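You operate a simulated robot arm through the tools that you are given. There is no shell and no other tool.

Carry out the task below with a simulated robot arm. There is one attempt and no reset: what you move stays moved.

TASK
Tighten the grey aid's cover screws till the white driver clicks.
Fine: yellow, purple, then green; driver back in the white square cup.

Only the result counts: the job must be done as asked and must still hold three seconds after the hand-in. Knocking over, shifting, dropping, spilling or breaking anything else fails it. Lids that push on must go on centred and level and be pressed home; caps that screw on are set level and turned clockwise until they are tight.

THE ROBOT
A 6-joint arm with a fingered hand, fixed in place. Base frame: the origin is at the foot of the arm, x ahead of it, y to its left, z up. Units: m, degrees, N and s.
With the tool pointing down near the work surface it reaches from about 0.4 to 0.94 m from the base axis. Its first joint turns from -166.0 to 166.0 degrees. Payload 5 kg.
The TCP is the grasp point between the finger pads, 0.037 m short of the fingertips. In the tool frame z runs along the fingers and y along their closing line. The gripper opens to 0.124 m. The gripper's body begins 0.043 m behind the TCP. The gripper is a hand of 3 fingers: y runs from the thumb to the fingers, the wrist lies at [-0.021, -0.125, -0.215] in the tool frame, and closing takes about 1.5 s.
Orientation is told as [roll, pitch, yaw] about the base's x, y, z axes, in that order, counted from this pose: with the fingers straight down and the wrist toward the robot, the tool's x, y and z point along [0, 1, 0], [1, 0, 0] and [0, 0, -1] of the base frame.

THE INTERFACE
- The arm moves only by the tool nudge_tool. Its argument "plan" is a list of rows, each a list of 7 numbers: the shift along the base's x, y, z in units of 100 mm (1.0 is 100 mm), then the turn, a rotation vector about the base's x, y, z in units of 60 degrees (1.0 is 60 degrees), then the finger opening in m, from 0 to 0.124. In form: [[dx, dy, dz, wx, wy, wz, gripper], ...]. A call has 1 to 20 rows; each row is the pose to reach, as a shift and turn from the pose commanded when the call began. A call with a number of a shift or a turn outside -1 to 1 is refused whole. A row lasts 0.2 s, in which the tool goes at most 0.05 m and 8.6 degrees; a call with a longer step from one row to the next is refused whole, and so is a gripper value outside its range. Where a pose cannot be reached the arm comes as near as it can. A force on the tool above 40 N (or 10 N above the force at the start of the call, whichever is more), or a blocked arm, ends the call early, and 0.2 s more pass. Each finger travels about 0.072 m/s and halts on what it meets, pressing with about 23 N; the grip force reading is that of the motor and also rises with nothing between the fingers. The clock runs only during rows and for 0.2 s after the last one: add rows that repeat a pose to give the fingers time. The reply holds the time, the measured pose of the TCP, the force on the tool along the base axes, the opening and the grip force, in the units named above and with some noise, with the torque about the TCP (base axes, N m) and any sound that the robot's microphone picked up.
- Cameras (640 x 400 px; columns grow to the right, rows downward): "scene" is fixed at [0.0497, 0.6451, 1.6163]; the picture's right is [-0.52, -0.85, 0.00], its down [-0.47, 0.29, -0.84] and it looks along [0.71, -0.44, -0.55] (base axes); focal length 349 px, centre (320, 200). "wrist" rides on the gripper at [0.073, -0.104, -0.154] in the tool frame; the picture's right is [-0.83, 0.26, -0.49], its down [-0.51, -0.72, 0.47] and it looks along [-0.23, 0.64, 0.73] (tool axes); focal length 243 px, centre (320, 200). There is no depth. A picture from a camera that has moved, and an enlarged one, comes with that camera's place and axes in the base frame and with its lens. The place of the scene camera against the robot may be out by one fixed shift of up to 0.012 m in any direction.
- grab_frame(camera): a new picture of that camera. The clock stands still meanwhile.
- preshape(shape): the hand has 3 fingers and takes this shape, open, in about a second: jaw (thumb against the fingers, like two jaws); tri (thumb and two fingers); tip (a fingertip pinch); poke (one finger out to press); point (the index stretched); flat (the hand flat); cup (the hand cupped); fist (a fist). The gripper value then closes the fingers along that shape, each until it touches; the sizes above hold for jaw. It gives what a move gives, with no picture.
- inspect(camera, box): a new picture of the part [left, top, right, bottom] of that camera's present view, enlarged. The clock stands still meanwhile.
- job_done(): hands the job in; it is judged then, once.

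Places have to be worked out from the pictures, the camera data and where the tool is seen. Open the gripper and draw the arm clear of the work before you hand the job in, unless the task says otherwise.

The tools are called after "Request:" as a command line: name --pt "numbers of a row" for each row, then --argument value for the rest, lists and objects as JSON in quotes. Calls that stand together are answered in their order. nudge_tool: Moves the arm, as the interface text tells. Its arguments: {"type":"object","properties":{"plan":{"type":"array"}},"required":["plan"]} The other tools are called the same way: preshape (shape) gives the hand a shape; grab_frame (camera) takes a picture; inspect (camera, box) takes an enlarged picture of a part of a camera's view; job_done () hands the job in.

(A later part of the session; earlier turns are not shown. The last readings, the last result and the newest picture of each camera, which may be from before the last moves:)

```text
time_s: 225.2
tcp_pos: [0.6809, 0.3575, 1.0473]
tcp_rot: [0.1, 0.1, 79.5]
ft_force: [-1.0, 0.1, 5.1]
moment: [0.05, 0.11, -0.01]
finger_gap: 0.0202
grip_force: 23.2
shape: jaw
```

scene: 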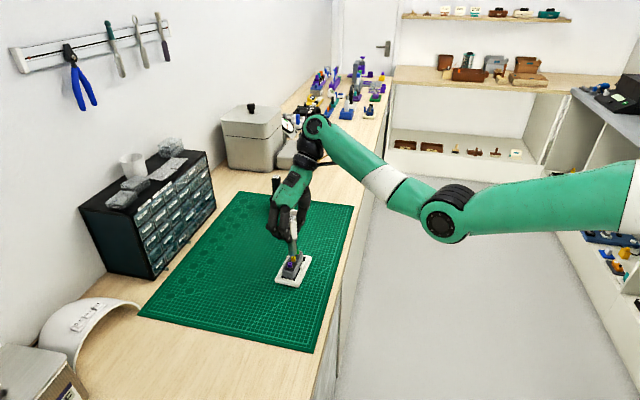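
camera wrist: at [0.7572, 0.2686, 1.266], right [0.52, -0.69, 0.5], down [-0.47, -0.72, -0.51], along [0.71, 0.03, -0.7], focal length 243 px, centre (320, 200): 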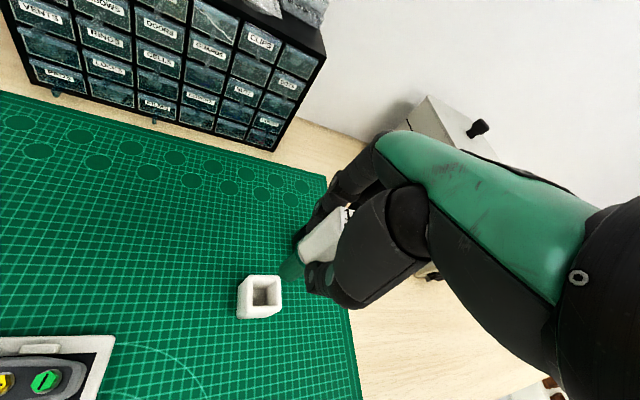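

Running freely (torque about 0), as expected. Continuing.

Request:
nudge_tool --pt "-0.0012 -0.0007 0 0 0 -0.1 0.0" --pt "-0.0024 -0.0013 0 0 0 -0.2 0.0"

Request:
nudge_tool --pt "-0.0013 -0.0003 -0.001 0 0 -0.1 0.0" --pt "-0.0026 -0.0006 -0.001 0 0 -0.2 0.0"

Request:
nudge_tool --pt "-0.0014 0 0 0 0 -0.1 0.0"

Request:
nudge_tool --pt "-0.0014 0.0002 0 0 0 -0.1 0.0"

```text
time_s: 225.8
tcp_pos: [0.6792, 0.3594, 1.0456]
tcp_rot: [0.1, 0.0, 67.4]
ft_force: [0.0, -2.1, 6.0]
moment: [-0.1, 0.08, 0.01]
finger_gap: 0.0203
grip_force: 23.2
shape: jaw
```

```text
time_s: 226.4
tcp_pos: [0.6791, 0.3593, 1.0458]
tcp_rot: [0.1, 0.0, 55.5]
ft_force: [-1.6, -1.7, 10.2]
moment: [-0.08, 0.1, 0.02]
finger_gap: 0.0202
grip_force: 23.1
shape: jaw
```

```text
time_s: 226.8
tcp_pos: [0.6789, 0.3566, 1.0455]
tcp_rot: [0.1, 0.1, 49.6]
ft_force: [0.3, -1.6, 13.1]
moment: [-0.07, 0.06, -0.06]
finger_gap: 0.0204
grip_force: 22.6
shape: jaw
```

```text
time_s: 227.2
tcp_pos: [0.6781, 0.3581, 1.0458]
tcp_rot: [0.0, 0.0, 43.5]
ft_force: [-0.7, -2.1, 10.2]
moment: [-0.07, -0.02, 0.0]
finger_gap: 0.0207
grip_force: 23.5
shape: jaw
```

Still free at 72° of turning. Now in 4° steps.

Request:
nudge_tool --pt "-0.0009 0.0002 0 0 0 -0.0667 0.0"

Request:
nudge_tool --pt "-0.0009 0.0002 0 0 0 -0.0667 0.0"

Request:
nudge_tool --pt "-0.0009 0.0003 0 0 0 -0.0667 0.0"

Request:
nudge_tool --pt "-0.0009 0.0003 0 0 0 -0.0667 0.0"

Request:
nudge_tool --pt "-0.0008 0.0004 0 0 0 -0.0667 0.0"

Request:
nudge_tool --pt "-0.0008 0.0004 0 0 0 -0.0667 0.0"

```text
time_s: 227.6
tcp_pos: [0.6785, 0.3578, 1.0461]
tcp_rot: [0.0, 0.0, 39.5]
ft_force: [0.7, -2.5, 9.5]
moment: [-0.01, 0.04, 0.05]
finger_gap: 0.0202
grip_force: 22.9
shape: jaw
```

```text
time_s: 228.0
tcp_pos: [0.6773, 0.3587, 1.0461]
tcp_rot: [0.1, 0.1, 35.4]
ft_force: [-0.2, -1.7, 9.8]
moment: [-0.05, 0.01, 0.04]
finger_gap: 0.0205
grip_force: 22.9
shape: jaw
```

```text
time_s: 228.4
tcp_pos: [0.6783, 0.3578, 1.0465]
tcp_rot: [0.1, 0.1, 31.5]
ft_force: [-0.6, 0.3, 9.5]
moment: [0.03, 0.05, 0.06]
finger_gap: 0.0202
grip_force: 22.8
shape: jaw
```

```text
time_s: 228.8
tcp_pos: [0.6779, 0.3577, 1.0455]
tcp_rot: [0.1, 0.1, 27.6]
ft_force: [0.8, 0.0, 7.0]
moment: [0.06, -0.04, 0.07]
finger_gap: 0.0202
grip_force: 23.4
shape: jaw
```

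```text
time_s: 229.2
tcp_pos: [0.678, 0.3577, 1.0458]
tcp_rot: [0.1, 0.0, 23.6]
ft_force: [0.8, 0.9, 5.1]
moment: [0.09, -0.03, 0.06]
finger_gap: 0.0204
grip_force: 23.2
shape: jaw
```

```text
time_s: 229.6
tcp_pos: [0.6779, 0.3576, 1.0463]
tcp_rot: [0.2, 0.0, 19.3]
ft_force: [-0.9, -0.4, 4.6]
moment: [0.08, -0.06, 0.12]
finger_gap: 0.0202
grip_force: 23.1
shape: jaw
```

Torque is climbing as it snugs (0.12). Continuing in 4° steps.

Request:
nudge_tool --pt "-0.0008 0.0005 0 0 0 -0.0667 0.0"

Request:
nudge_tool --pt "-0.0008 0.0005 0 0 0 -0.0667 0.0"

Request:
nudge_tool --pt "-0.0007 0.0006 0 0 0 -0.0667 0.0"

Request:
nudge_tool --pt "-0.0007 0.0006 0 0 0 -0.0667 0.0"

Request:
nudge_tool --pt "-0.0006 0.0007 0 0 0 -0.0667 0.0"

Request:
inspect --camera "scene" --box '[277, 213, 301, 243]'

```text
time_s: 230.0
tcp_pos: [0.6791, 0.3588, 1.046]
tcp_rot: [0.2, 0.2, 15.5]
ft_force: [0.1, 0.7, 4.3]
moment: [0.04, 0.0, 0.13]
finger_gap: 0.0201
grip_force: 23.4
shape: jaw
```

```text
time_s: 230.4
tcp_pos: [0.6768, 0.3575, 1.0457]
tcp_rot: [0.1, 0.1, 11.5]
ft_force: [0.2, 0.1, 3.9]
moment: [0.04, -0.04, 0.16]
finger_gap: 0.0203
grip_force: 23.5
shape: jaw
```

```text
time_s: 230.8
tcp_pos: [0.677, 0.3581, 1.047]
tcp_rot: [0.0, 0.0, 7.5]
ft_force: [0.8, 0.1, 4.0]
moment: [0.05, -0.04, 0.06]
finger_gap: 0.0202
grip_force: 23.2
shape: jaw
```

```text
time_s: 231.2
tcp_pos: [0.677, 0.3585, 1.047]
tcp_rot: [0.1, 0.1, 3.5]
ft_force: [0.7, 0.6, -0.6]
moment: [0.02, -0.07, 0.07]
finger_gap: 0.0201
grip_force: 23.4
shape: jaw
```

```text
time_s: 231.6
tcp_pos: [0.6771, 0.3594, 1.0457]
tcp_rot: [0.1, 0.1, -0.5]
ft_force: [-0.1, -0.1, 0.0]
moment: [0.02, 0.03, 0.05]
finger_gap: 0.0201
grip_force: 23.0
shape: jaw
```

```text
13.33 times, centred on (289, 228) of scene
camera zoom: at [0.0497, 0.6451, 1.6163], right [-0.52, -0.85, 0.0], down [-0.47, 0.29, -0.84], along [0.71, -0.44, -0.55], focal length 4657 px, centre (733, -173)
```

zoom: 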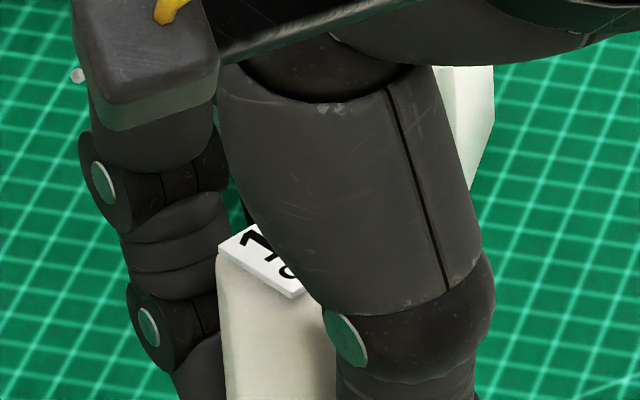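

Purple ran free about 75°, wound up to 0.16 and released; the label shows no finger slip. Axial force dropped to zero afterward, so I'll look at the tip.

Request:
inspect --camera "scene" --box '[279, 241, 303, 271]'

Request:
inspect --camera "wrist" --box '[255, 235, 325, 305]'

```text
13.33 times, centred on (291, 256) of scene
camera zoom: at [0.0497, 0.6451, 1.6163], right [-0.52, -0.85, 0.0], down [-0.47, 0.29, -0.84], along [0.71, -0.44, -0.55], focal length 4657 px, centre (707, -547)
```

zoom: 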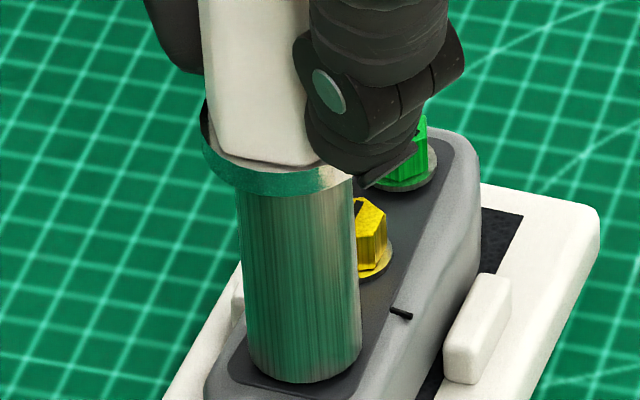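

```text
5.71 times, centred on (290, 270) of wrist
camera zoom: at [0.5736, 0.433, 1.2015], right [0.26, -0.83, 0.49], down [-0.73, -0.5, -0.47], along [0.64, -0.24, -0.73], focal length 1386 px, centre (491, -200)
```

zoom: 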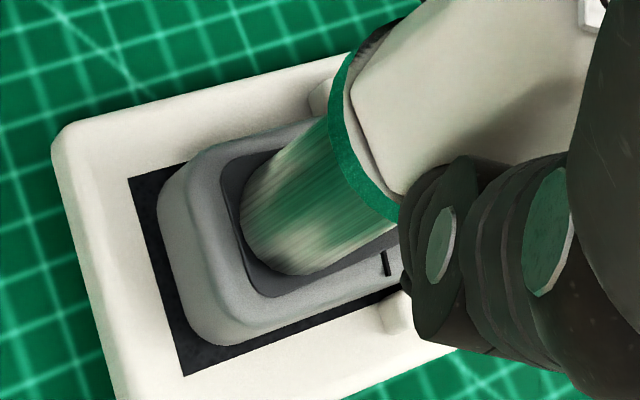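

The tip seems to have drifted a couple of mm toward the camera during the long turn. I'll lift and read purple's slot.

Request:
nudge_tool --pt "0 0 0.05 0 0 0 0.0" --pt "0 0 0.12 0 0 0 0.0" --pt "0 0 0.2 0 0 0 0.0" --pt "0 0 0.26 0 0 0 0.0" --pt "0 0 0.26 0 0 0 0.0"

Request:
inspect --camera "scene" --box '[279, 241, 303, 271]'

Request:
inspect --camera "wrist" --box '[255, 235, 325, 305]'

```text
time_s: 232.8
tcp_pos: [0.6783, 0.3582, 1.072]
tcp_rot: [0.1, 0.1, -0.5]
ft_force: [0.9, -0.7, 0.0]
moment: [0.01, 0.01, 0.05]
finger_gap: 0.0202
grip_force: 22.6
shape: jaw
```

```text
13.33 times, centred on (291, 256) of scene
camera zoom: at [0.0497, 0.6451, 1.6163], right [-0.52, -0.85, 0.0], down [-0.47, 0.29, -0.84], along [0.71, -0.44, -0.55], focal length 4657 px, centre (707, -547)
```

zoom: 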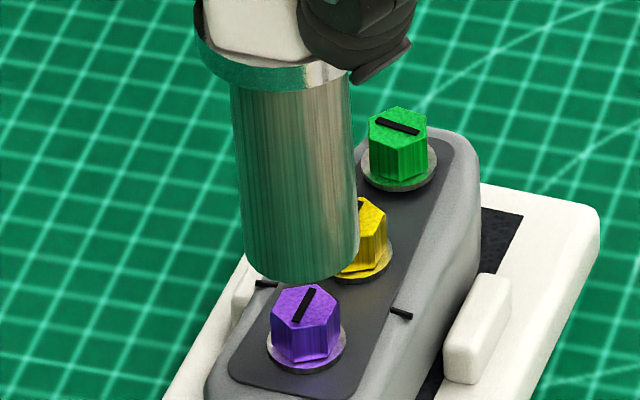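

```text
5.71 times, centred on (290, 270) of wrist
camera zoom: at [0.5736, 0.4321, 1.2276], right [0.26, -0.83, 0.49], down [-0.73, -0.5, -0.47], along [0.64, -0.24, -0.73], focal length 1386 px, centre (491, -200)
```

zoom: 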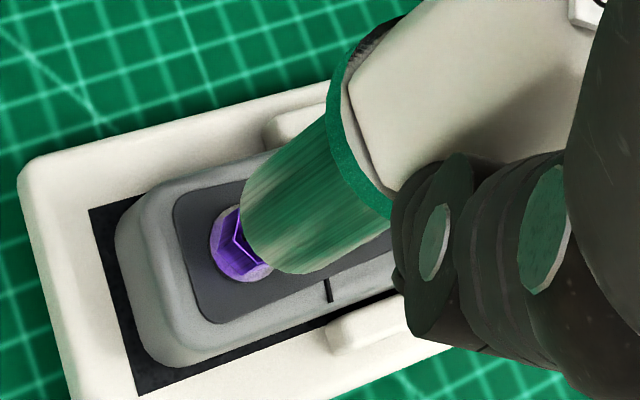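

Purple's slot is at -48.6°, the same end stop as yellow after about 80° of turning, followed by the 0.16 N m release. On to green: shift by two pitches and rotate to yaw 79° for its hex phase.

Request:
nudge_tool --pt "0.05 -0.05 0.05 0 0 0.1325 0.0" --pt "0.12 -0.13 0.05 0 0 0.265 0.0" --pt "0.2 -0.22 0.05 0 0 0.3975 0.0" --pt "0.28 -0.3 0.05 0 0 0.53 0.0" --pt "0.375 -0.402 0.05 0 0 0.6625 0.0" --pt "0.375 -0.402 0.05 0 0 0.795 0.0" --pt "0.375 -0.402 0.05 0 0 0.9275 0.0" --pt "0.375 -0.402 0.05 0 0 0.9275 0.0"

Request:
nudge_tool --pt "0 0 0 0 0 0.1325 0.0" --pt "0 0 0 0 0 0.265 0.0" --pt "0 0 0 0 0 0.3975 0.0" --pt "0 0 0 0 0 0.3975 0.0" --pt "0 0 0 0 0 0.3975 0.0"

Request:
inspect --camera "scene" --box '[284, 226, 308, 256]'

Request:
inspect --camera "wrist" --box '[255, 235, 325, 305]'

```text
time_s: 234.6
tcp_pos: [0.7161, 0.3195, 1.0769]
tcp_rot: [0.1, 0.0, 55.3]
ft_force: [-0.7, -0.6, -1.3]
moment: [0.0, -0.01, 0.05]
finger_gap: 0.02
grip_force: 23.0
shape: jaw
```

```text
time_s: 235.8
tcp_pos: [0.716, 0.3187, 1.0761]
tcp_rot: [0.1, 0.1, 79.1]
ft_force: [-0.4, 1.2, -0.8]
moment: [-0.02, -0.01, 0.0]
finger_gap: 0.0199
grip_force: 23.2
shape: jaw
```

```text
13.33 times, centred on (296, 241) of scene
camera zoom: at [0.0497, 0.6451, 1.6163], right [-0.52, -0.85, 0.0], down [-0.47, 0.29, -0.84], along [0.71, -0.44, -0.55], focal length 4657 px, centre (640, -347)
```

zoom: 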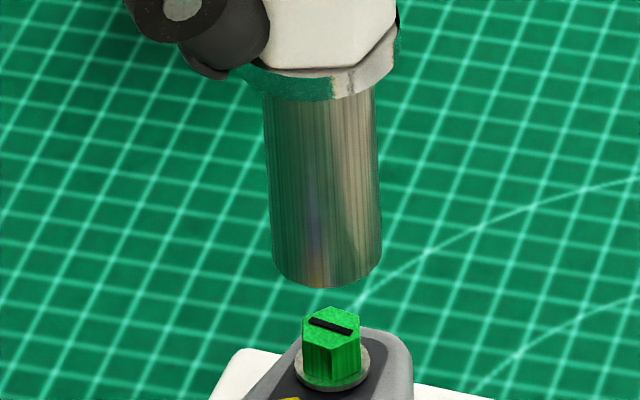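

```text
5.71 times, centred on (290, 270) of wrist
camera zoom: at [0.6251, 0.2314, 1.2322], right [0.87, 0.1, 0.49], down [0.36, -0.8, -0.47], along [0.35, 0.59, -0.73], focal length 1386 px, centre (491, -200)
```

zoom: 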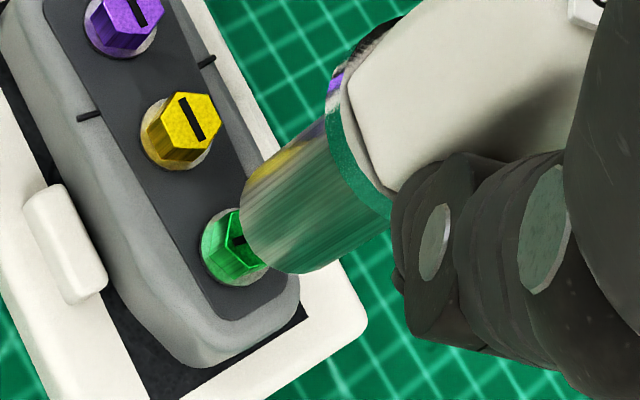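

Green is aligned within about 0.4 mm. Trim and lower 22 mm over the head.

Request:
nudge_tool --pt "-0.002 -0.003 -0.05 0 0 0 0.0" --pt "-0.002 -0.003 -0.1 0 0 0 0.0" --pt "-0.002 -0.003 -0.15 0 0 0 0.0" --pt "-0.002 -0.003 -0.19 0 0 0 0.0" --pt "-0.002 -0.003 -0.22 0 0 0 0.0" --pt "-0.002 -0.003 -0.22 0 0 0 0.0"

Request:
inspect --camera "scene" --box '[284, 231, 308, 261]'

Request:
inspect --camera "wrist" --box '[255, 235, 325, 305]'

```text
time_s: 237.2
tcp_pos: [0.7152, 0.3183, 1.0555]
tcp_rot: [0.1, 0.1, 79.1]
ft_force: [0.1, 0.2, -0.9]
moment: [-0.02, 0.02, 0.01]
finger_gap: 0.02
grip_force: 23.6
shape: jaw
```

```text
13.33 times, centred on (296, 246) of scene
camera zoom: at [0.0497, 0.6451, 1.6163], right [-0.52, -0.85, 0.0], down [-0.47, 0.29, -0.84], along [0.71, -0.44, -0.55], focal length 4657 px, centre (640, -413)
```

zoom: 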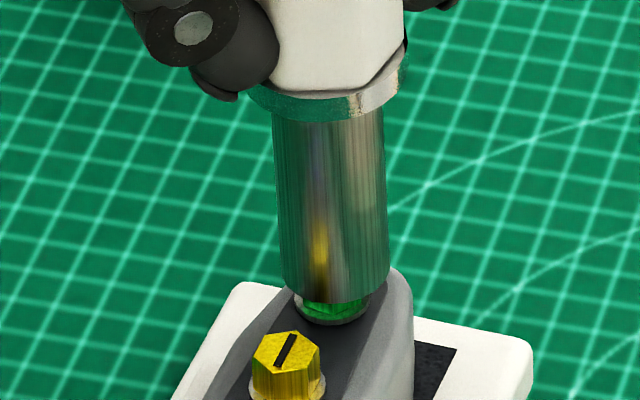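

```text
5.71 times, centred on (290, 270) of wrist
camera zoom: at [0.6239, 0.231, 1.2105], right [0.87, 0.1, 0.49], down [0.36, -0.81, -0.47], along [0.35, 0.58, -0.73], focal length 1386 px, centre (491, -200)
```

zoom: 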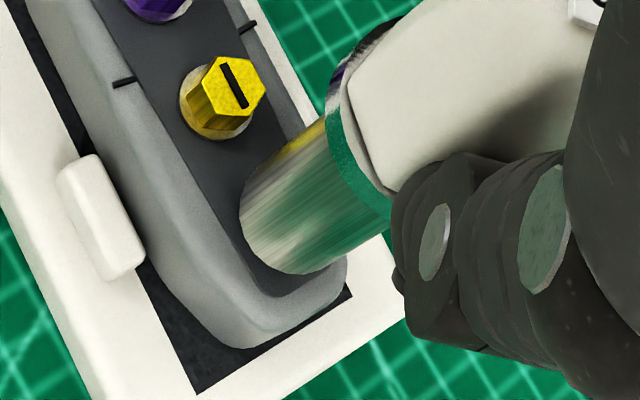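

Centred over green with no contact. Lowering to the seat.

Request:
nudge_tool --pt "0 0 -0.03 0 0 0 0.0" --pt "0 0 -0.05 0 0 0 0.0" --pt "0 0 -0.065 0 0 0 0.0" --pt "0 0 -0.075 0 0 0 0.0" --pt "0 0 -0.075 0 0 0 0.0"

Request:
nudge_tool --pt "0 0 -0.008 0 0 0 0.0" --pt "0 0 -0.016 0 0 0 0.0" --pt "0 0 -0.016 0 0 0 0.0"

```text
time_s: 238.4
tcp_pos: [0.714, 0.3183, 1.0476]
tcp_rot: [0.2, 0.1, 79.1]
ft_force: [0.8, -0.3, -1.4]
moment: [0.04, -0.02, 0.0]
finger_gap: 0.0201
grip_force: 22.7
shape: jaw
```

```text
time_s: 239.2
tcp_pos: [0.7168, 0.318, 1.0474]
tcp_rot: [0.1, 0.0, 79.0]
ft_force: [-0.2, -0.8, 5.7]
moment: [-0.03, 0.04, 0.06]
finger_gap: 0.0199
grip_force: 22.8
shape: jaw
```

Seated on green at 5.7 N. Turning clockwise in 12° pieces.

Request:
nudge_tool --pt "-0.0012 -0.0007 0 0 0 -0.1 0.0" --pt "-0.0025 -0.0012 0 0 0 -0.2 0.0"

Request:
nudge_tool --pt "-0.0013 -0.0004 0 0 0 -0.1 0.0" --pt "-0.0027 -0.0006 0 0 0 -0.2 0.0"

Request:
nudge_tool --pt "-0.0014 0 0 0 0 -0.1 0.0" --pt "-0.0028 0.0001 0 0 0 -0.2 0.0"

Request:
nudge_tool --pt "-0.0014 0.0002 0 0 0 -0.1 0.0" --pt "-0.0027 0.0006 0 0 0 -0.2 0.0"

Request:
nudge_tool --pt "-0.0013 0.0005 0 0 0 -0.1 0.0" --pt "-0.0026 0.0011 0 0 0 -0.2 0.0"

```text
time_s: 239.8
tcp_pos: [0.7154, 0.3166, 1.0461]
tcp_rot: [0.0, 0.0, 66.9]
ft_force: [0.5, -1.1, 10.3]
moment: [-0.04, 0.0, 0.02]
finger_gap: 0.0204
grip_force: 22.9
shape: jaw
```

```text
time_s: 240.4
tcp_pos: [0.7156, 0.3189, 1.0466]
tcp_rot: [0.1, 0.0, 55.0]
ft_force: [1.2, -2.3, 13.2]
moment: [-0.04, 0.02, 0.0]
finger_gap: 0.0203
grip_force: 23.3
shape: jaw
```

```text
time_s: 241.0
tcp_pos: [0.7142, 0.3164, 1.0462]
tcp_rot: [0.0, 0.0, 42.9]
ft_force: [0.8, -0.8, 10.5]
moment: [0.0, -0.03, -0.03]
finger_gap: 0.0205
grip_force: 22.8
shape: jaw
```

```text
time_s: 241.6
tcp_pos: [0.7143, 0.3188, 1.0452]
tcp_rot: [0.1, 0.0, 31.0]
ft_force: [0.5, -1.5, 10.7]
moment: [-0.02, 0.02, 0.0]
finger_gap: 0.0203
grip_force: 22.5
shape: jaw
```

```text
time_s: 242.2
tcp_pos: [0.7134, 0.3192, 1.0455]
tcp_rot: [0.1, 0.1, 19.0]
ft_force: [0.7, -1.3, 9.5]
moment: [0.0, -0.05, -0.02]
finger_gap: 0.0202
grip_force: 23.4
shape: jaw
```

Free-running at about 10 N press. Now to 7° and then in 4° steps.

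Request:
nudge_tool --pt "-0.0011 0.0009 0 0 0 -0.1 0.0" --pt "-0.0021 0.0019 0 0 0 -0.2 0.0"

Request:
nudge_tool --pt "-0.0006 0.0007 0 0 0 -0.0667 0.0"

Request:
nudge_tool --pt "-0.0006 0.0007 0 0 0 -0.0667 0.0"

Request:
nudge_tool --pt "-0.0005 0.0008 0 0 0 -0.0667 0.0"

Request:
nudge_tool --pt "-0.0005 0.0008 0 0 0 -0.0667 0.0"

Request:
nudge_tool --pt "-0.0004 0.0009 0 0 0 -0.0667 0.0"

Request:
nudge_tool --pt "-0.0003 0.0009 0 0 0 -0.0667 0.0"

```text
time_s: 242.8
tcp_pos: [0.7118, 0.3186, 1.0456]
tcp_rot: [0.1, 0.1, 6.9]
ft_force: [1.3, -0.5, 9.0]
moment: [0.02, -0.1, 0.01]
finger_gap: 0.0204
grip_force: 23.3
shape: jaw
```

```text
time_s: 243.2
tcp_pos: [0.7125, 0.3185, 1.047]
tcp_rot: [0.0, 0.0, 3.1]
ft_force: [0.5, -1.2, 10.7]
moment: [0.02, -0.09, 0.0]
finger_gap: 0.0201
grip_force: 22.4
shape: jaw
```

```text
time_s: 243.6
tcp_pos: [0.7133, 0.3182, 1.0468]
tcp_rot: [0.2, -0.1, -1.0]
ft_force: [0.0, 0.9, 8.5]
moment: [0.07, -0.01, 0.04]
finger_gap: 0.0202
grip_force: 23.0
shape: jaw
```

```text
time_s: 244.0
tcp_pos: [0.7129, 0.3176, 1.0473]
tcp_rot: [0.1, 0.0, -5.0]
ft_force: [1.0, -0.3, 9.5]
moment: [-0.01, -0.12, 0.03]
finger_gap: 0.0202
grip_force: 22.6
shape: jaw
```

```text
time_s: 244.4
tcp_pos: [0.7131, 0.3173, 1.0453]
tcp_rot: [0.1, 0.0, -8.9]
ft_force: [0.7, -0.3, 8.5]
moment: [-0.02, -0.06, 0.07]
finger_gap: 0.0205
grip_force: 23.6
shape: jaw
```

```text
time_s: 244.8
tcp_pos: [0.7138, 0.3195, 1.0458]
tcp_rot: [0.1, 0.1, -13.1]
ft_force: [-0.1, -1.1, 8.5]
moment: [0.03, -0.03, 0.06]
finger_gap: 0.0201
grip_force: 23.4
shape: jaw
```

```text
time_s: 245.2
tcp_pos: [0.7114, 0.3188, 1.0453]
tcp_rot: [0.1, 0.1, -17.0]
ft_force: [0.8, -0.4, 5.6]
moment: [0.01, -0.12, 0.08]
finger_gap: 0.0201
grip_force: 22.1
shape: jaw
```

Torque is building (0.08). Continuing in 4° steps.

Request:
nudge_tool --pt "-0.0003 0.0009 -0.002 0 0 -0.0667 0.0"

Request:
nudge_tool --pt "-0.0002 0.0009 -0.001 0 0 -0.0667 0.0"

Request:
nudge_tool --pt "-0.0002 0.0009 -0.001 0 0 -0.0667 0.0"

Request:
nudge_tool --pt "-0.0001 0.0009 0 0 0 -0.0667 0.0"

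Request:
nudge_tool --pt "-0.0001 0.0009 0 0 0 -0.0667 0.0"

Request:
nudge_tool --pt "0 0.0009 0 0 0 -0.0667 0.0"

```text
time_s: 245.6
tcp_pos: [0.712, 0.3192, 1.0454]
tcp_rot: [0.1, 0.1, -21.0]
ft_force: [0.8, 0.3, 5.8]
moment: [0.01, -0.09, 0.11]
finger_gap: 0.0205
grip_force: 23.4
shape: jaw
```

```text
time_s: 246.0
tcp_pos: [0.7119, 0.3195, 1.046]
tcp_rot: [0.1, -0.1, -25.1]
ft_force: [0.2, -0.5, 5.5]
moment: [0.01, -0.07, 0.15]
finger_gap: 0.0203
grip_force: 22.6
shape: jaw
```

```text
time_s: 246.4
tcp_pos: [0.7107, 0.3195, 1.0458]
tcp_rot: [0.1, 0.1, -29.0]
ft_force: [0.8, -0.6, 6.8]
moment: [-0.02, -0.09, 0.17]
finger_gap: 0.0202
grip_force: 23.0
shape: jaw
```

```text
time_s: 246.8
tcp_pos: [0.7133, 0.3201, 1.0465]
tcp_rot: [0.1, 0.0, -32.9]
ft_force: [0.0, -0.1, 3.0]
moment: [-0.01, -0.03, 0.04]
finger_gap: 0.0204
grip_force: 22.5
shape: jaw
```

```text
time_s: 247.2
tcp_pos: [0.7125, 0.3193, 1.046]
tcp_rot: [0.1, 0.0, -37.0]
ft_force: [-0.7, 0.4, 3.7]
moment: [0.04, -0.02, 0.13]
finger_gap: 0.0203
grip_force: 23.1
shape: jaw
```

```text
time_s: 247.6
tcp_pos: [0.7121, 0.3204, 1.0468]
tcp_rot: [0.1, 0.1, -41.0]
ft_force: [0.6, -0.3, 2.0]
moment: [0.02, -0.06, 0.09]
finger_gap: 0.0203
grip_force: 23.1
shape: jaw
```

Green behaved identically: it ran free about 80°, wound to 0.17 N m and released. All three screws have now been taken to the driver's release in the order yellow, purple, green. Lifting off and checking the slots.

Request:
nudge_tool --pt "0 0 0.05 0 0 0 0.0" --pt "0 0 0.12 0 0 0 0.0" --pt "0 0 0.2 0 0 0 0.0" --pt "0 0 0.35 0 0 0 0.0" --pt "0 0 0.5 0 0 0 0.0" --pt "0 0 0.65 0 0 0 0.0" --pt "0 0 0.65 0 0 0 0.0"

Request:
inspect --camera "scene" --box '[276, 236, 316, 286]'

Request:
inspect --camera "wrist" --box '[225, 225, 345, 345]'

```text
time_s: 249.2
tcp_pos: [0.7128, 0.3183, 1.1109]
tcp_rot: [0.0, 0.1, -40.9]
ft_force: [-0.5, -0.4, -1.2]
moment: [-0.01, 0.01, -0.01]
finger_gap: 0.02
grip_force: 23.0
shape: jaw
```

```text
8.00 times, centred on (296, 261) of scene
camera zoom: at [0.0497, 0.6451, 1.6163], right [-0.52, -0.85, 0.0], down [-0.47, 0.29, -0.84], along [0.71, -0.44, -0.55], focal length 2794 px, centre (512, -288)
```

zoom: 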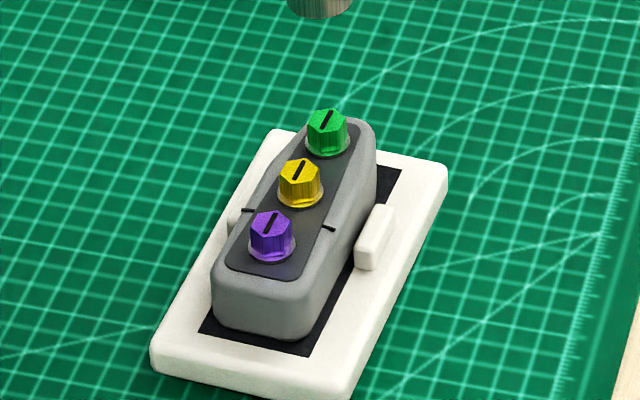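

```text
3.33 times, centred on (285, 285) of wrist
camera zoom: at [0.6806, 0.4426, 1.2659], right [-0.35, -0.8, 0.49], down [-0.88, 0.09, -0.47], along [0.33, -0.59, -0.73], focal length 809 px, centre (437, -83)
```

zoom: 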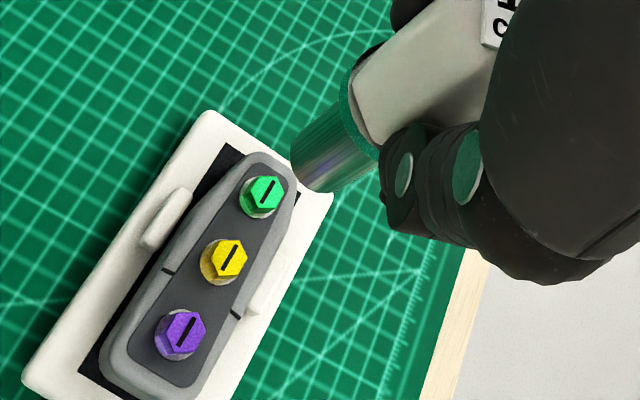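

All three slots now lie parallel along the aid's long axis, and nothing else has moved. Returning the driver to the white cup: travel back to the pose where I gripped it (yaw 27°), staying high.

Request:
nudge_tool --pt "0.15 -0.07 0 0 0 0.1 0.0" --pt "0.3 -0.14 0 0 0 0.2 0.0" --pt "0.5 -0.23 0 0 0 0.32 0.0" --pt "0.7 -0.33 0 0 0 0.44 0.0" --pt "0.866 -0.41 0 0 0 0.566 0.0" --pt "0.866 -0.41 0 0 0 0.566 0.0"

Request:
nudge_tool --pt "0.15 -0.07 0 0 0 0.1 0.0" --pt "0.3 -0.14 0 0 0 0.2 0.0" --pt "0.5 -0.23 0 0 0 0.32 0.0" --pt "0.7 -0.33 0 0 0 0.44 0.0" --pt "0.866 -0.408 0 0 0 0.566 0.0" --pt "0.866 -0.408 0 0 0 0.566 0.0" --pt "0.866 -0.408 0 0 0 0.566 0.0"

Request:
inspect --camera "scene" --box '[276, 171, 316, 221]'

Request:
inspect --camera "wrist" --box '[235, 235, 325, 315]'

```text
time_s: 250.6
tcp_pos: [0.8002, 0.2783, 1.1094]
tcp_rot: [0.0, 0.2, -6.9]
ft_force: [-0.3, 0.8, -0.4]
moment: [0.02, -0.01, -0.02]
finger_gap: 0.0203
grip_force: 22.9
shape: jaw
```

```text
time_s: 252.2
tcp_pos: [0.8867, 0.2376, 1.1103]
tcp_rot: [0.1, 0.0, 26.9]
ft_force: [-0.5, 0.0, -0.9]
moment: [0.02, 0.02, 0.0]
finger_gap: 0.02
grip_force: 22.7
shape: jaw
```

```text
8.00 times, centred on (296, 196) of scene
camera zoom: at [0.0497, 0.6451, 1.6163], right [-0.52, -0.85, 0.0], down [-0.47, 0.29, -0.84], along [0.71, -0.44, -0.55], focal length 2794 px, centre (512, 232)
```

zoom: 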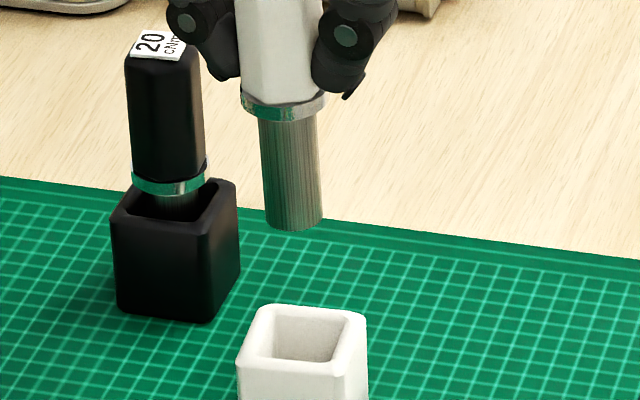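

```text
5.00 times, centred on (280, 275) of wrist
camera zoom: at [0.7611, 0.2558, 1.265], right [0.61, -0.62, 0.49], down [-0.41, -0.78, -0.47], along [0.68, 0.09, -0.73], focal length 1213 px, centre (520, -175)
```

zoom: 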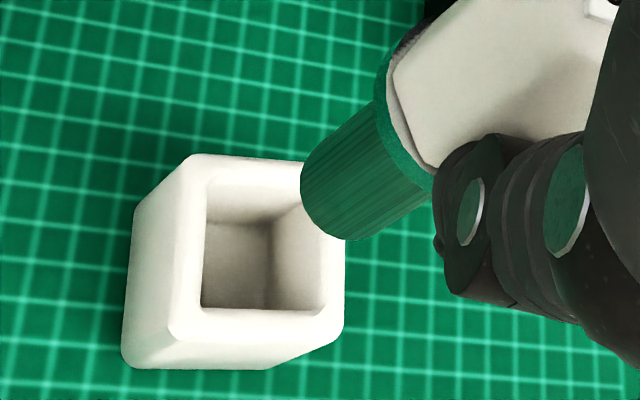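

Tip is aligned with the cup opening in both views. Lowering 60 mm.

Request:
nudge_tool --pt "0 0 -0.2 0 0 0 0.0" --pt "0 0 -0.4 0 0 0 0.0" --pt "0 0 -0.55 0 0 0 0.0" --pt "0 0 -0.65 0 0 0 0.0" --pt "0 0 -0.65 0 0 0 0.0"

Request:
inspect --camera "scene" --box '[274, 184, 314, 234]'

Request:
inspect --camera "wrist" --box '[245, 225, 325, 305]'

```text
time_s: 253.4
tcp_pos: [0.8876, 0.2373, 1.049]
tcp_rot: [0.0, -0.4, 26.9]
ft_force: [1.9, -2.3, 18.9]
moment: [-0.05, -0.04, -0.01]
finger_gap: 0.0204
grip_force: 22.6
shape: jaw
```

```text
8.00 times, centred on (294, 209) of scene
camera zoom: at [0.0497, 0.6451, 1.6163], right [-0.52, -0.85, 0.0], down [-0.47, 0.29, -0.84], along [0.71, -0.44, -0.55], focal length 2794 px, centre (528, 128)
```

zoom: 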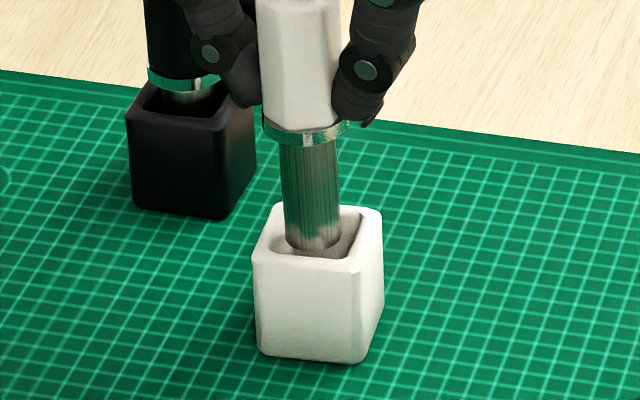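

```text
5.00 times, centred on (285, 265) of wrist
camera zoom: at [0.7602, 0.2563, 1.2041], right [0.61, -0.62, 0.49], down [-0.41, -0.78, -0.48], along [0.68, 0.09, -0.73], focal length 1213 px, centre (495, -125)
```

zoom: 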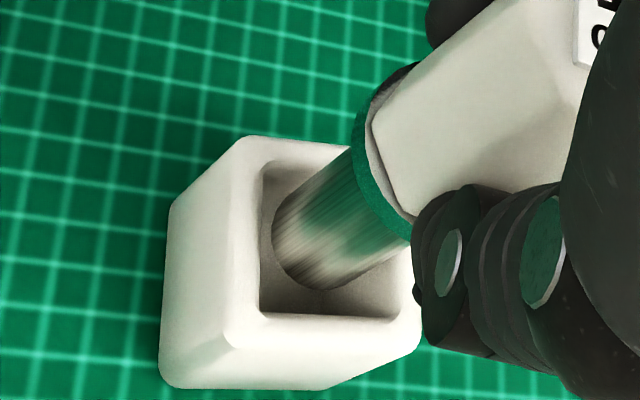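

The tip touched the cup's rim (19 N). Backing straight up at once and checking the cup.

Request:
nudge_tool --pt "0 0 0.06 0 0 0 0.0" --pt "0 0 0.14 0 0 0 0.0" --pt "0 0 0.14 0 0 0 0.0"

Request:
inspect --camera "scene" --box '[284, 196, 308, 226]'

Request:
inspect --camera "scene" --box '[270, 180, 318, 240]'

Request:
inspect --camera "wrist" --box '[245, 225, 325, 305]'

```text
time_s: 254.2
tcp_pos: [0.886, 0.2371, 1.0592]
tcp_rot: [0.0, 0.2, 27.0]
ft_force: [-0.6, -0.4, -1.5]
moment: [-0.02, 0.02, -0.03]
finger_gap: 0.0202
grip_force: 23.0
shape: jaw
```

```text
13.33 times, centred on (296, 211) of scene
camera zoom: at [0.0497, 0.6451, 1.6163], right [-0.52, -0.85, 0.0], down [-0.47, 0.29, -0.84], along [0.71, -0.44, -0.55], focal length 4657 px, centre (640, 53)
```

zoom: 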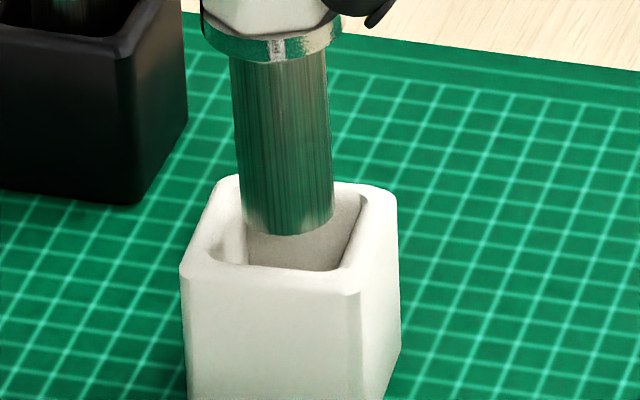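

```text
6.67 times, centred on (294, 210) of scene
camera zoom: at [0.0497, 0.6451, 1.6163], right [-0.52, -0.85, 0.0], down [-0.47, 0.29, -0.84], along [0.71, -0.44, -0.55], focal length 2328 px, centre (493, 133)
```

zoom: 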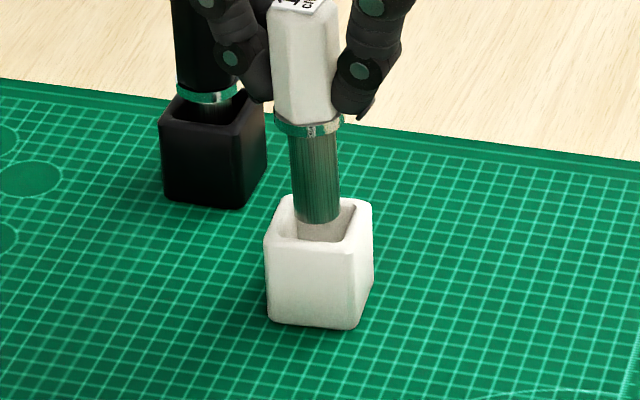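

```text
5.00 times, centred on (285, 265) of wrist
camera zoom: at [0.7595, 0.2562, 1.2138], right [0.61, -0.62, 0.49], down [-0.41, -0.78, -0.47], along [0.67, 0.08, -0.73], focal length 1213 px, centre (495, -125)
```

zoom: 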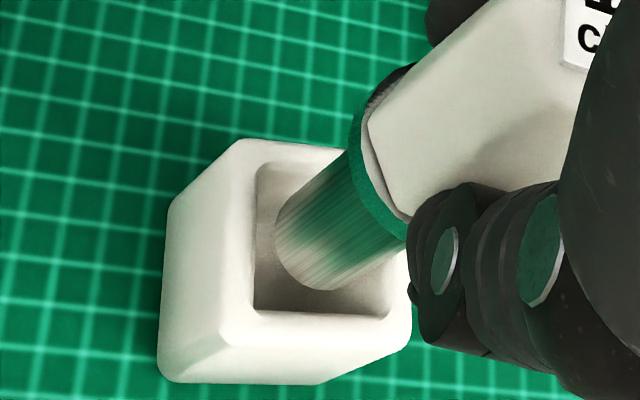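

The cup hasn't moved. The tip sits about 4 mm too close to the camera side of the opening, so I'll shift (+3.2, -1.7) mm and lower to just above the rim to verify.

Request:
nudge_tool --pt "0.016 -0.008 0 0 0 0 0.0" --pt "0.032 -0.017 0 0 0 0 0.0" --pt "0.032 -0.017 -0.04 0 0 0 0.0" --pt "0.032 -0.017 -0.07 0 0 0 0.0" --pt "0.032 -0.017 -0.07 0 0 0 0.0"

Request:
inspect --camera "scene" --box '[284, 196, 308, 226]'

Request:
inspect --camera "wrist" --box '[245, 225, 325, 305]'

```text
time_s: 255.4
tcp_pos: [0.8907, 0.237, 1.0529]
tcp_rot: [0.1, 0.2, 26.9]
ft_force: [0.2, -0.4, -0.9]
moment: [-0.05, 0.01, -0.02]
finger_gap: 0.0204
grip_force: 22.5
shape: jaw
```

```text
13.33 times, centred on (296, 211) of scene
camera zoom: at [0.0497, 0.6451, 1.6163], right [-0.52, -0.85, 0.0], down [-0.47, 0.29, -0.84], along [0.71, -0.44, -0.55], focal length 4657 px, centre (640, 53)
```

zoom: 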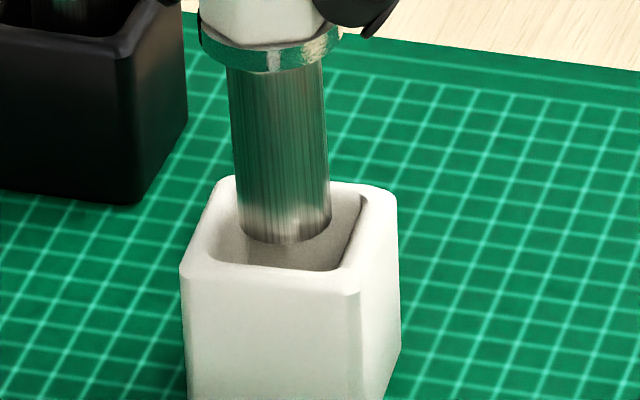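

```text
5.00 times, centred on (285, 265) of wrist
camera zoom: at [0.7643, 0.2546, 1.2074], right [0.61, -0.62, 0.49], down [-0.41, -0.78, -0.47], along [0.68, 0.08, -0.73], focal length 1213 px, centre (495, -125)
```

zoom: 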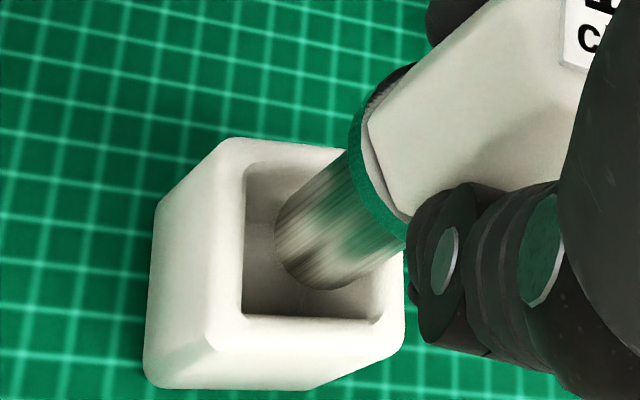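

Now the tip projects onto the opening's centre. Small trim (-0.4, -0.7) mm and lowering 14 mm slowly.

Request:
nudge_tool --pt "-0.004 -0.007 -0.02 0 0 0 0.0" --pt "-0.004 -0.007 -0.05 0 0 0 0.0" --pt "-0.004 -0.007 -0.08 0 0 0 0.0" --pt "-0.004 -0.007 -0.11 0 0 0 0.0" --pt "-0.004 -0.007 -0.14 0 0 0 0.0" --pt "-0.004 -0.007 -0.14 0 0 0 0.0"

Request:
inspect --camera "scene" --box '[280, 192, 312, 232]'

```text
time_s: 256.8
tcp_pos: [0.8895, 0.236, 1.0392]
tcp_rot: [0.1, 0.0, 27.0]
ft_force: [-0.1, 0.4, -1.4]
moment: [0.01, 0.02, -0.01]
finger_gap: 0.0203
grip_force: 22.7
shape: jaw
```

```text
10.00 times, centred on (296, 212) of scene
camera zoom: at [0.0497, 0.6451, 1.6163], right [-0.52, -0.85, 0.0], down [-0.47, 0.29, -0.84], along [0.71, -0.44, -0.55], focal length 3492 px, centre (560, 80)
```

zoom: 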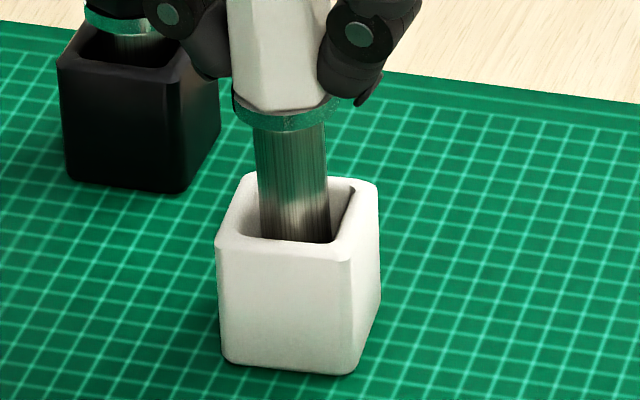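

The shaft is inside with no force. Lowering 20 mm more.

Request:
nudge_tool --pt "0 0 -0.05 0 0 0 0.0" --pt "0 0 -0.1 0 0 0 0.0" --pt "0 0 -0.15 0 0 0 0.0" --pt "0 0 -0.19 0 0 0 0.0" --pt "0 0 -0.21 0 0 0 0.0" --pt "0 0 -0.21 0 0 0 0.0"

Request:
inspect --camera "scene" --box '[280, 192, 312, 232]'

```text
time_s: 258.2
tcp_pos: [0.8896, 0.235, 1.0183]
tcp_rot: [0.2, 0.1, 27.0]
ft_force: [0.7, 0.4, 0.0]
moment: [0.0, 0.0, 0.0]
finger_gap: 0.0204
grip_force: 23.4
shape: jaw
```

```text
10.00 times, centred on (296, 212) of scene
camera zoom: at [0.0497, 0.6451, 1.6163], right [-0.52, -0.85, 0.0], down [-0.47, 0.29, -0.84], along [0.71, -0.44, -0.55], focal length 3492 px, centre (560, 80)
```

zoom: 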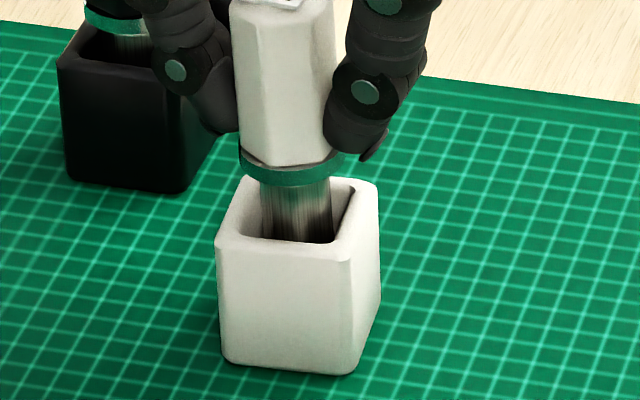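

The driver is nearly on the cup floor. Lowering gently to contact.

Request:
nudge_tool --pt "0 0 -0.02 0 0 0 0.0" --pt "0 0 -0.035 0 0 0 0.0" --pt "0 0 -0.05 0 0 0 0.0" --pt "0 0 -0.05 0 0 0 0.0"

Request:
nudge_tool --pt "0 0 -0.008 0 0 0 0.0" --pt "0 0 -0.016 0 0 0 0.0" --pt "0 0 -0.016 0 0 0 0.0"

```text
time_s: 259.2
tcp_pos: [0.8883, 0.2355, 1.0124]
tcp_rot: [0.1, 0.2, 27.1]
ft_force: [-0.2, 0.7, -1.1]
moment: [0.02, 0.0, -0.01]
finger_gap: 0.0203
grip_force: 23.2
shape: jaw
```

```text
time_s: 260.0
tcp_pos: [0.89, 0.2352, 1.0104]
tcp_rot: [0.1, 0.1, 27.0]
ft_force: [0.1, 0.1, -1.4]
moment: [-0.03, -0.02, 0.0]
finger_gap: 0.0202
grip_force: 22.8
shape: jaw
```

Still free; two more small steps down.

Request:
nudge_tool --pt "0 0 -0.01 0 0 0 0.0" --pt "0 0 -0.02 0 0 0 0.0" --pt "0 0 -0.02 0 0 0 0.0"

Request:
nudge_tool --pt "0 0 -0.008 0 0 0 0.0" --pt "0 0 -0.015 0 0 0 0.0" --pt "0 0 -0.015 0 0 0 0.0"

Request:
inspect --camera "scene" --box '[280, 186, 312, 232]'

```text
time_s: 260.8
tcp_pos: [0.8888, 0.2371, 1.0097]
tcp_rot: [0.1, -0.1, 27.0]
ft_force: [-0.3, -0.3, 1.1]
moment: [0.0, 0.03, -0.03]
finger_gap: 0.0202
grip_force: 23.7
shape: jaw
```

```text
time_s: 261.6
tcp_pos: [0.889, 0.2345, 1.008]
tcp_rot: [0.1, -0.2, 27.0]
ft_force: [-0.9, -2.3, 9.9]
moment: [-0.02, 0.0, 0.0]
finger_gap: 0.0203
grip_force: 23.5
shape: jaw
```

```text
8.70 times, centred on (296, 209) of scene
camera zoom: at [0.0497, 0.6451, 1.6163], right [-0.52, -0.85, 0.0], down [-0.47, 0.29, -0.84], along [0.71, -0.44, -0.55], focal length 3037 px, centre (529, 122)
```

zoom: 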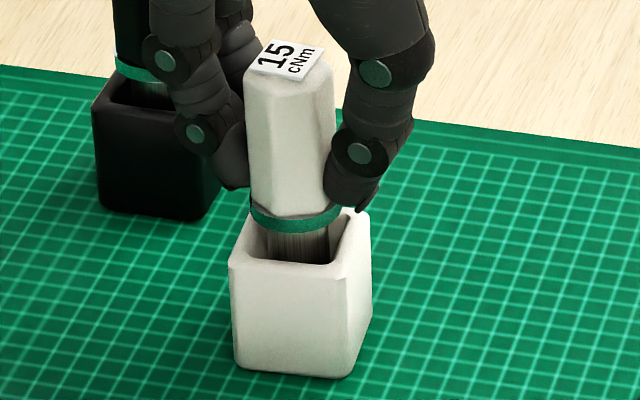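

The driver is standing on the floor of the white cup. Easing the load and opening the fingers gradually.

Request:
nudge_tool --pt "0 0 0.008 0 0 0 0.015" --pt "0 0 0.01 0 0 0 0.021" --pt "0 0 0.01 0 0 0 0.025" --pt "0 0 0.01 0 0 0 0.03" --pt "0 0 0.01 0 0 0 0.04" --pt "0 0 0.01 0 0 0 0.06" --pt "0 0 0.01 0 0 0 0.08" --pt "0 0 0.01 0 0 0 0.08"

Request:
inspect --camera "scene" --box '[278, 182, 314, 232]'

Request:
inspect --camera "wrist" --box '[240, 190, 360, 310]'

```text
time_s: 263.4
tcp_pos: [0.8882, 0.2366, 1.0079]
tcp_rot: [0.0, 0.1, 27.1]
ft_force: [-0.1, 0.4, -0.8]
moment: [-0.03, 0.03, 0.0]
finger_gap: 0.0794
grip_force: 0.1
shape: jaw
```

```text
8.00 times, centred on (296, 207) of scene
camera zoom: at [0.0497, 0.6451, 1.6163], right [-0.52, -0.85, 0.0], down [-0.47, 0.29, -0.84], along [0.71, -0.44, -0.55], focal length 2794 px, centre (512, 144)
```

zoom: 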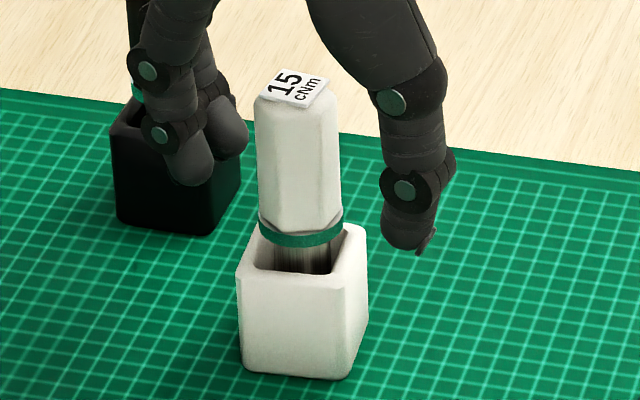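

```text
3.33 times, centred on (300, 250) of wrist
camera zoom: at [0.762, 0.2538, 1.1631], right [0.61, -0.62, 0.49], down [-0.41, -0.78, -0.47], along [0.68, 0.09, -0.73], focal length 809 px, centre (387, 33)
```

zoom: 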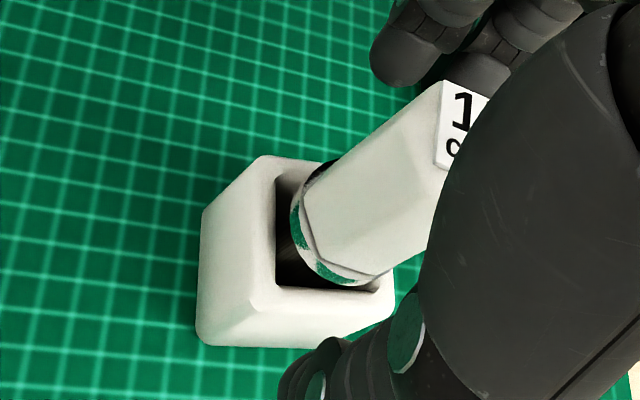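

The driver stands upright in the white cup, released cleanly. Raising the open hand straight up, then drawing it away from the bench.

Request:
nudge_tool --pt "0 0 0.15 0 0 0 0.08" --pt "0 0 0.35 0 0 0 0.08" --pt "0 0 0.6 0 0 0 0.08" --pt "0 0 0.85 0 0 0 0.08" --pt "0 0 1.0 0 0 0 0.08" --pt "0 0 1.0 0 0 0 0.08"

Request:
nudge_tool --pt "-0.2 -0.2 0.2 0 0 0 0.1" --pt "-0.45 -0.45 0.4 0 0 0 0.12" --pt "-0.7 -0.7 0.6 0 0 0 0.12" --pt "-0.95 -0.95 0.8 0 0 0 0.12" --pt "-0.95 -0.95 0.8 0 0 0 0.12"

Request:
grab_frame --camera "scene"

Request:
inspect --camera "scene" --box '[240, 160, 340, 300]'

Request:
inspect --camera "scene" --box '[265, 240, 321, 290]'

```text
time_s: 264.8
tcp_pos: [0.8909, 0.2351, 1.1044]
tcp_rot: [0.0, 0.1, 27.0]
ft_force: [-0.4, -0.7, 0.1]
moment: [0.02, 0.0, 0.01]
finger_gap: 0.0793
grip_force: 0.1
shape: jaw
```

```text
time_s: 266.0
tcp_pos: [0.7947, 0.1397, 1.1844]
tcp_rot: [0.1, 0.1, 27.1]
ft_force: [-0.3, 0.8, -0.7]
moment: [0.0, 0.01, 0.03]
finger_gap: 0.12
grip_force: 0.1
shape: jaw
```

```text
taken
```

scene: 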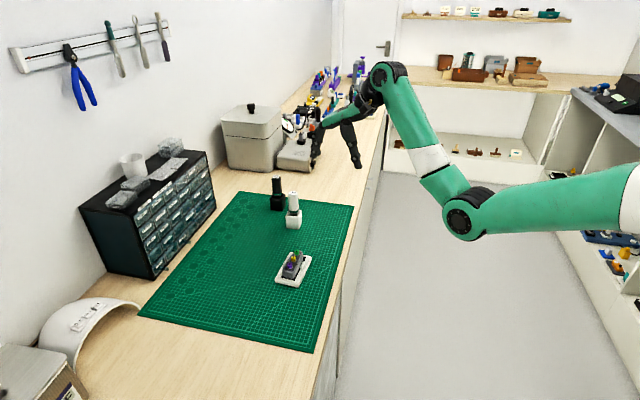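

```text
2.86 times, centred on (290, 230) of scene
camera zoom: at [0.0497, 0.6451, 1.6163], right [-0.52, -0.85, 0.0], down [-0.47, 0.29, -0.84], along [0.71, -0.44, -0.55], focal length 998 px, centre (406, 114)
```

zoom: 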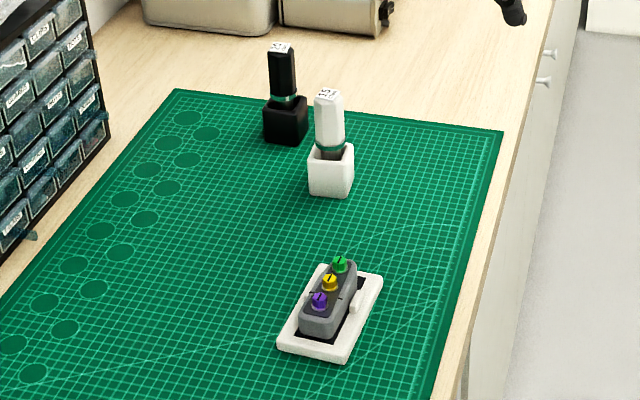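

```text
8.00 times, centred on (293, 265) of scene
camera zoom: at [0.0497, 0.6451, 1.6163], right [-0.52, -0.85, 0.0], down [-0.47, 0.29, -0.84], along [0.71, -0.44, -0.55], focal length 2794 px, centre (536, -320)
```

zoom: 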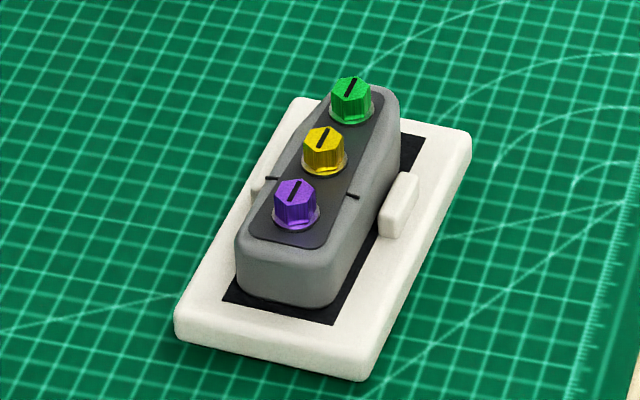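

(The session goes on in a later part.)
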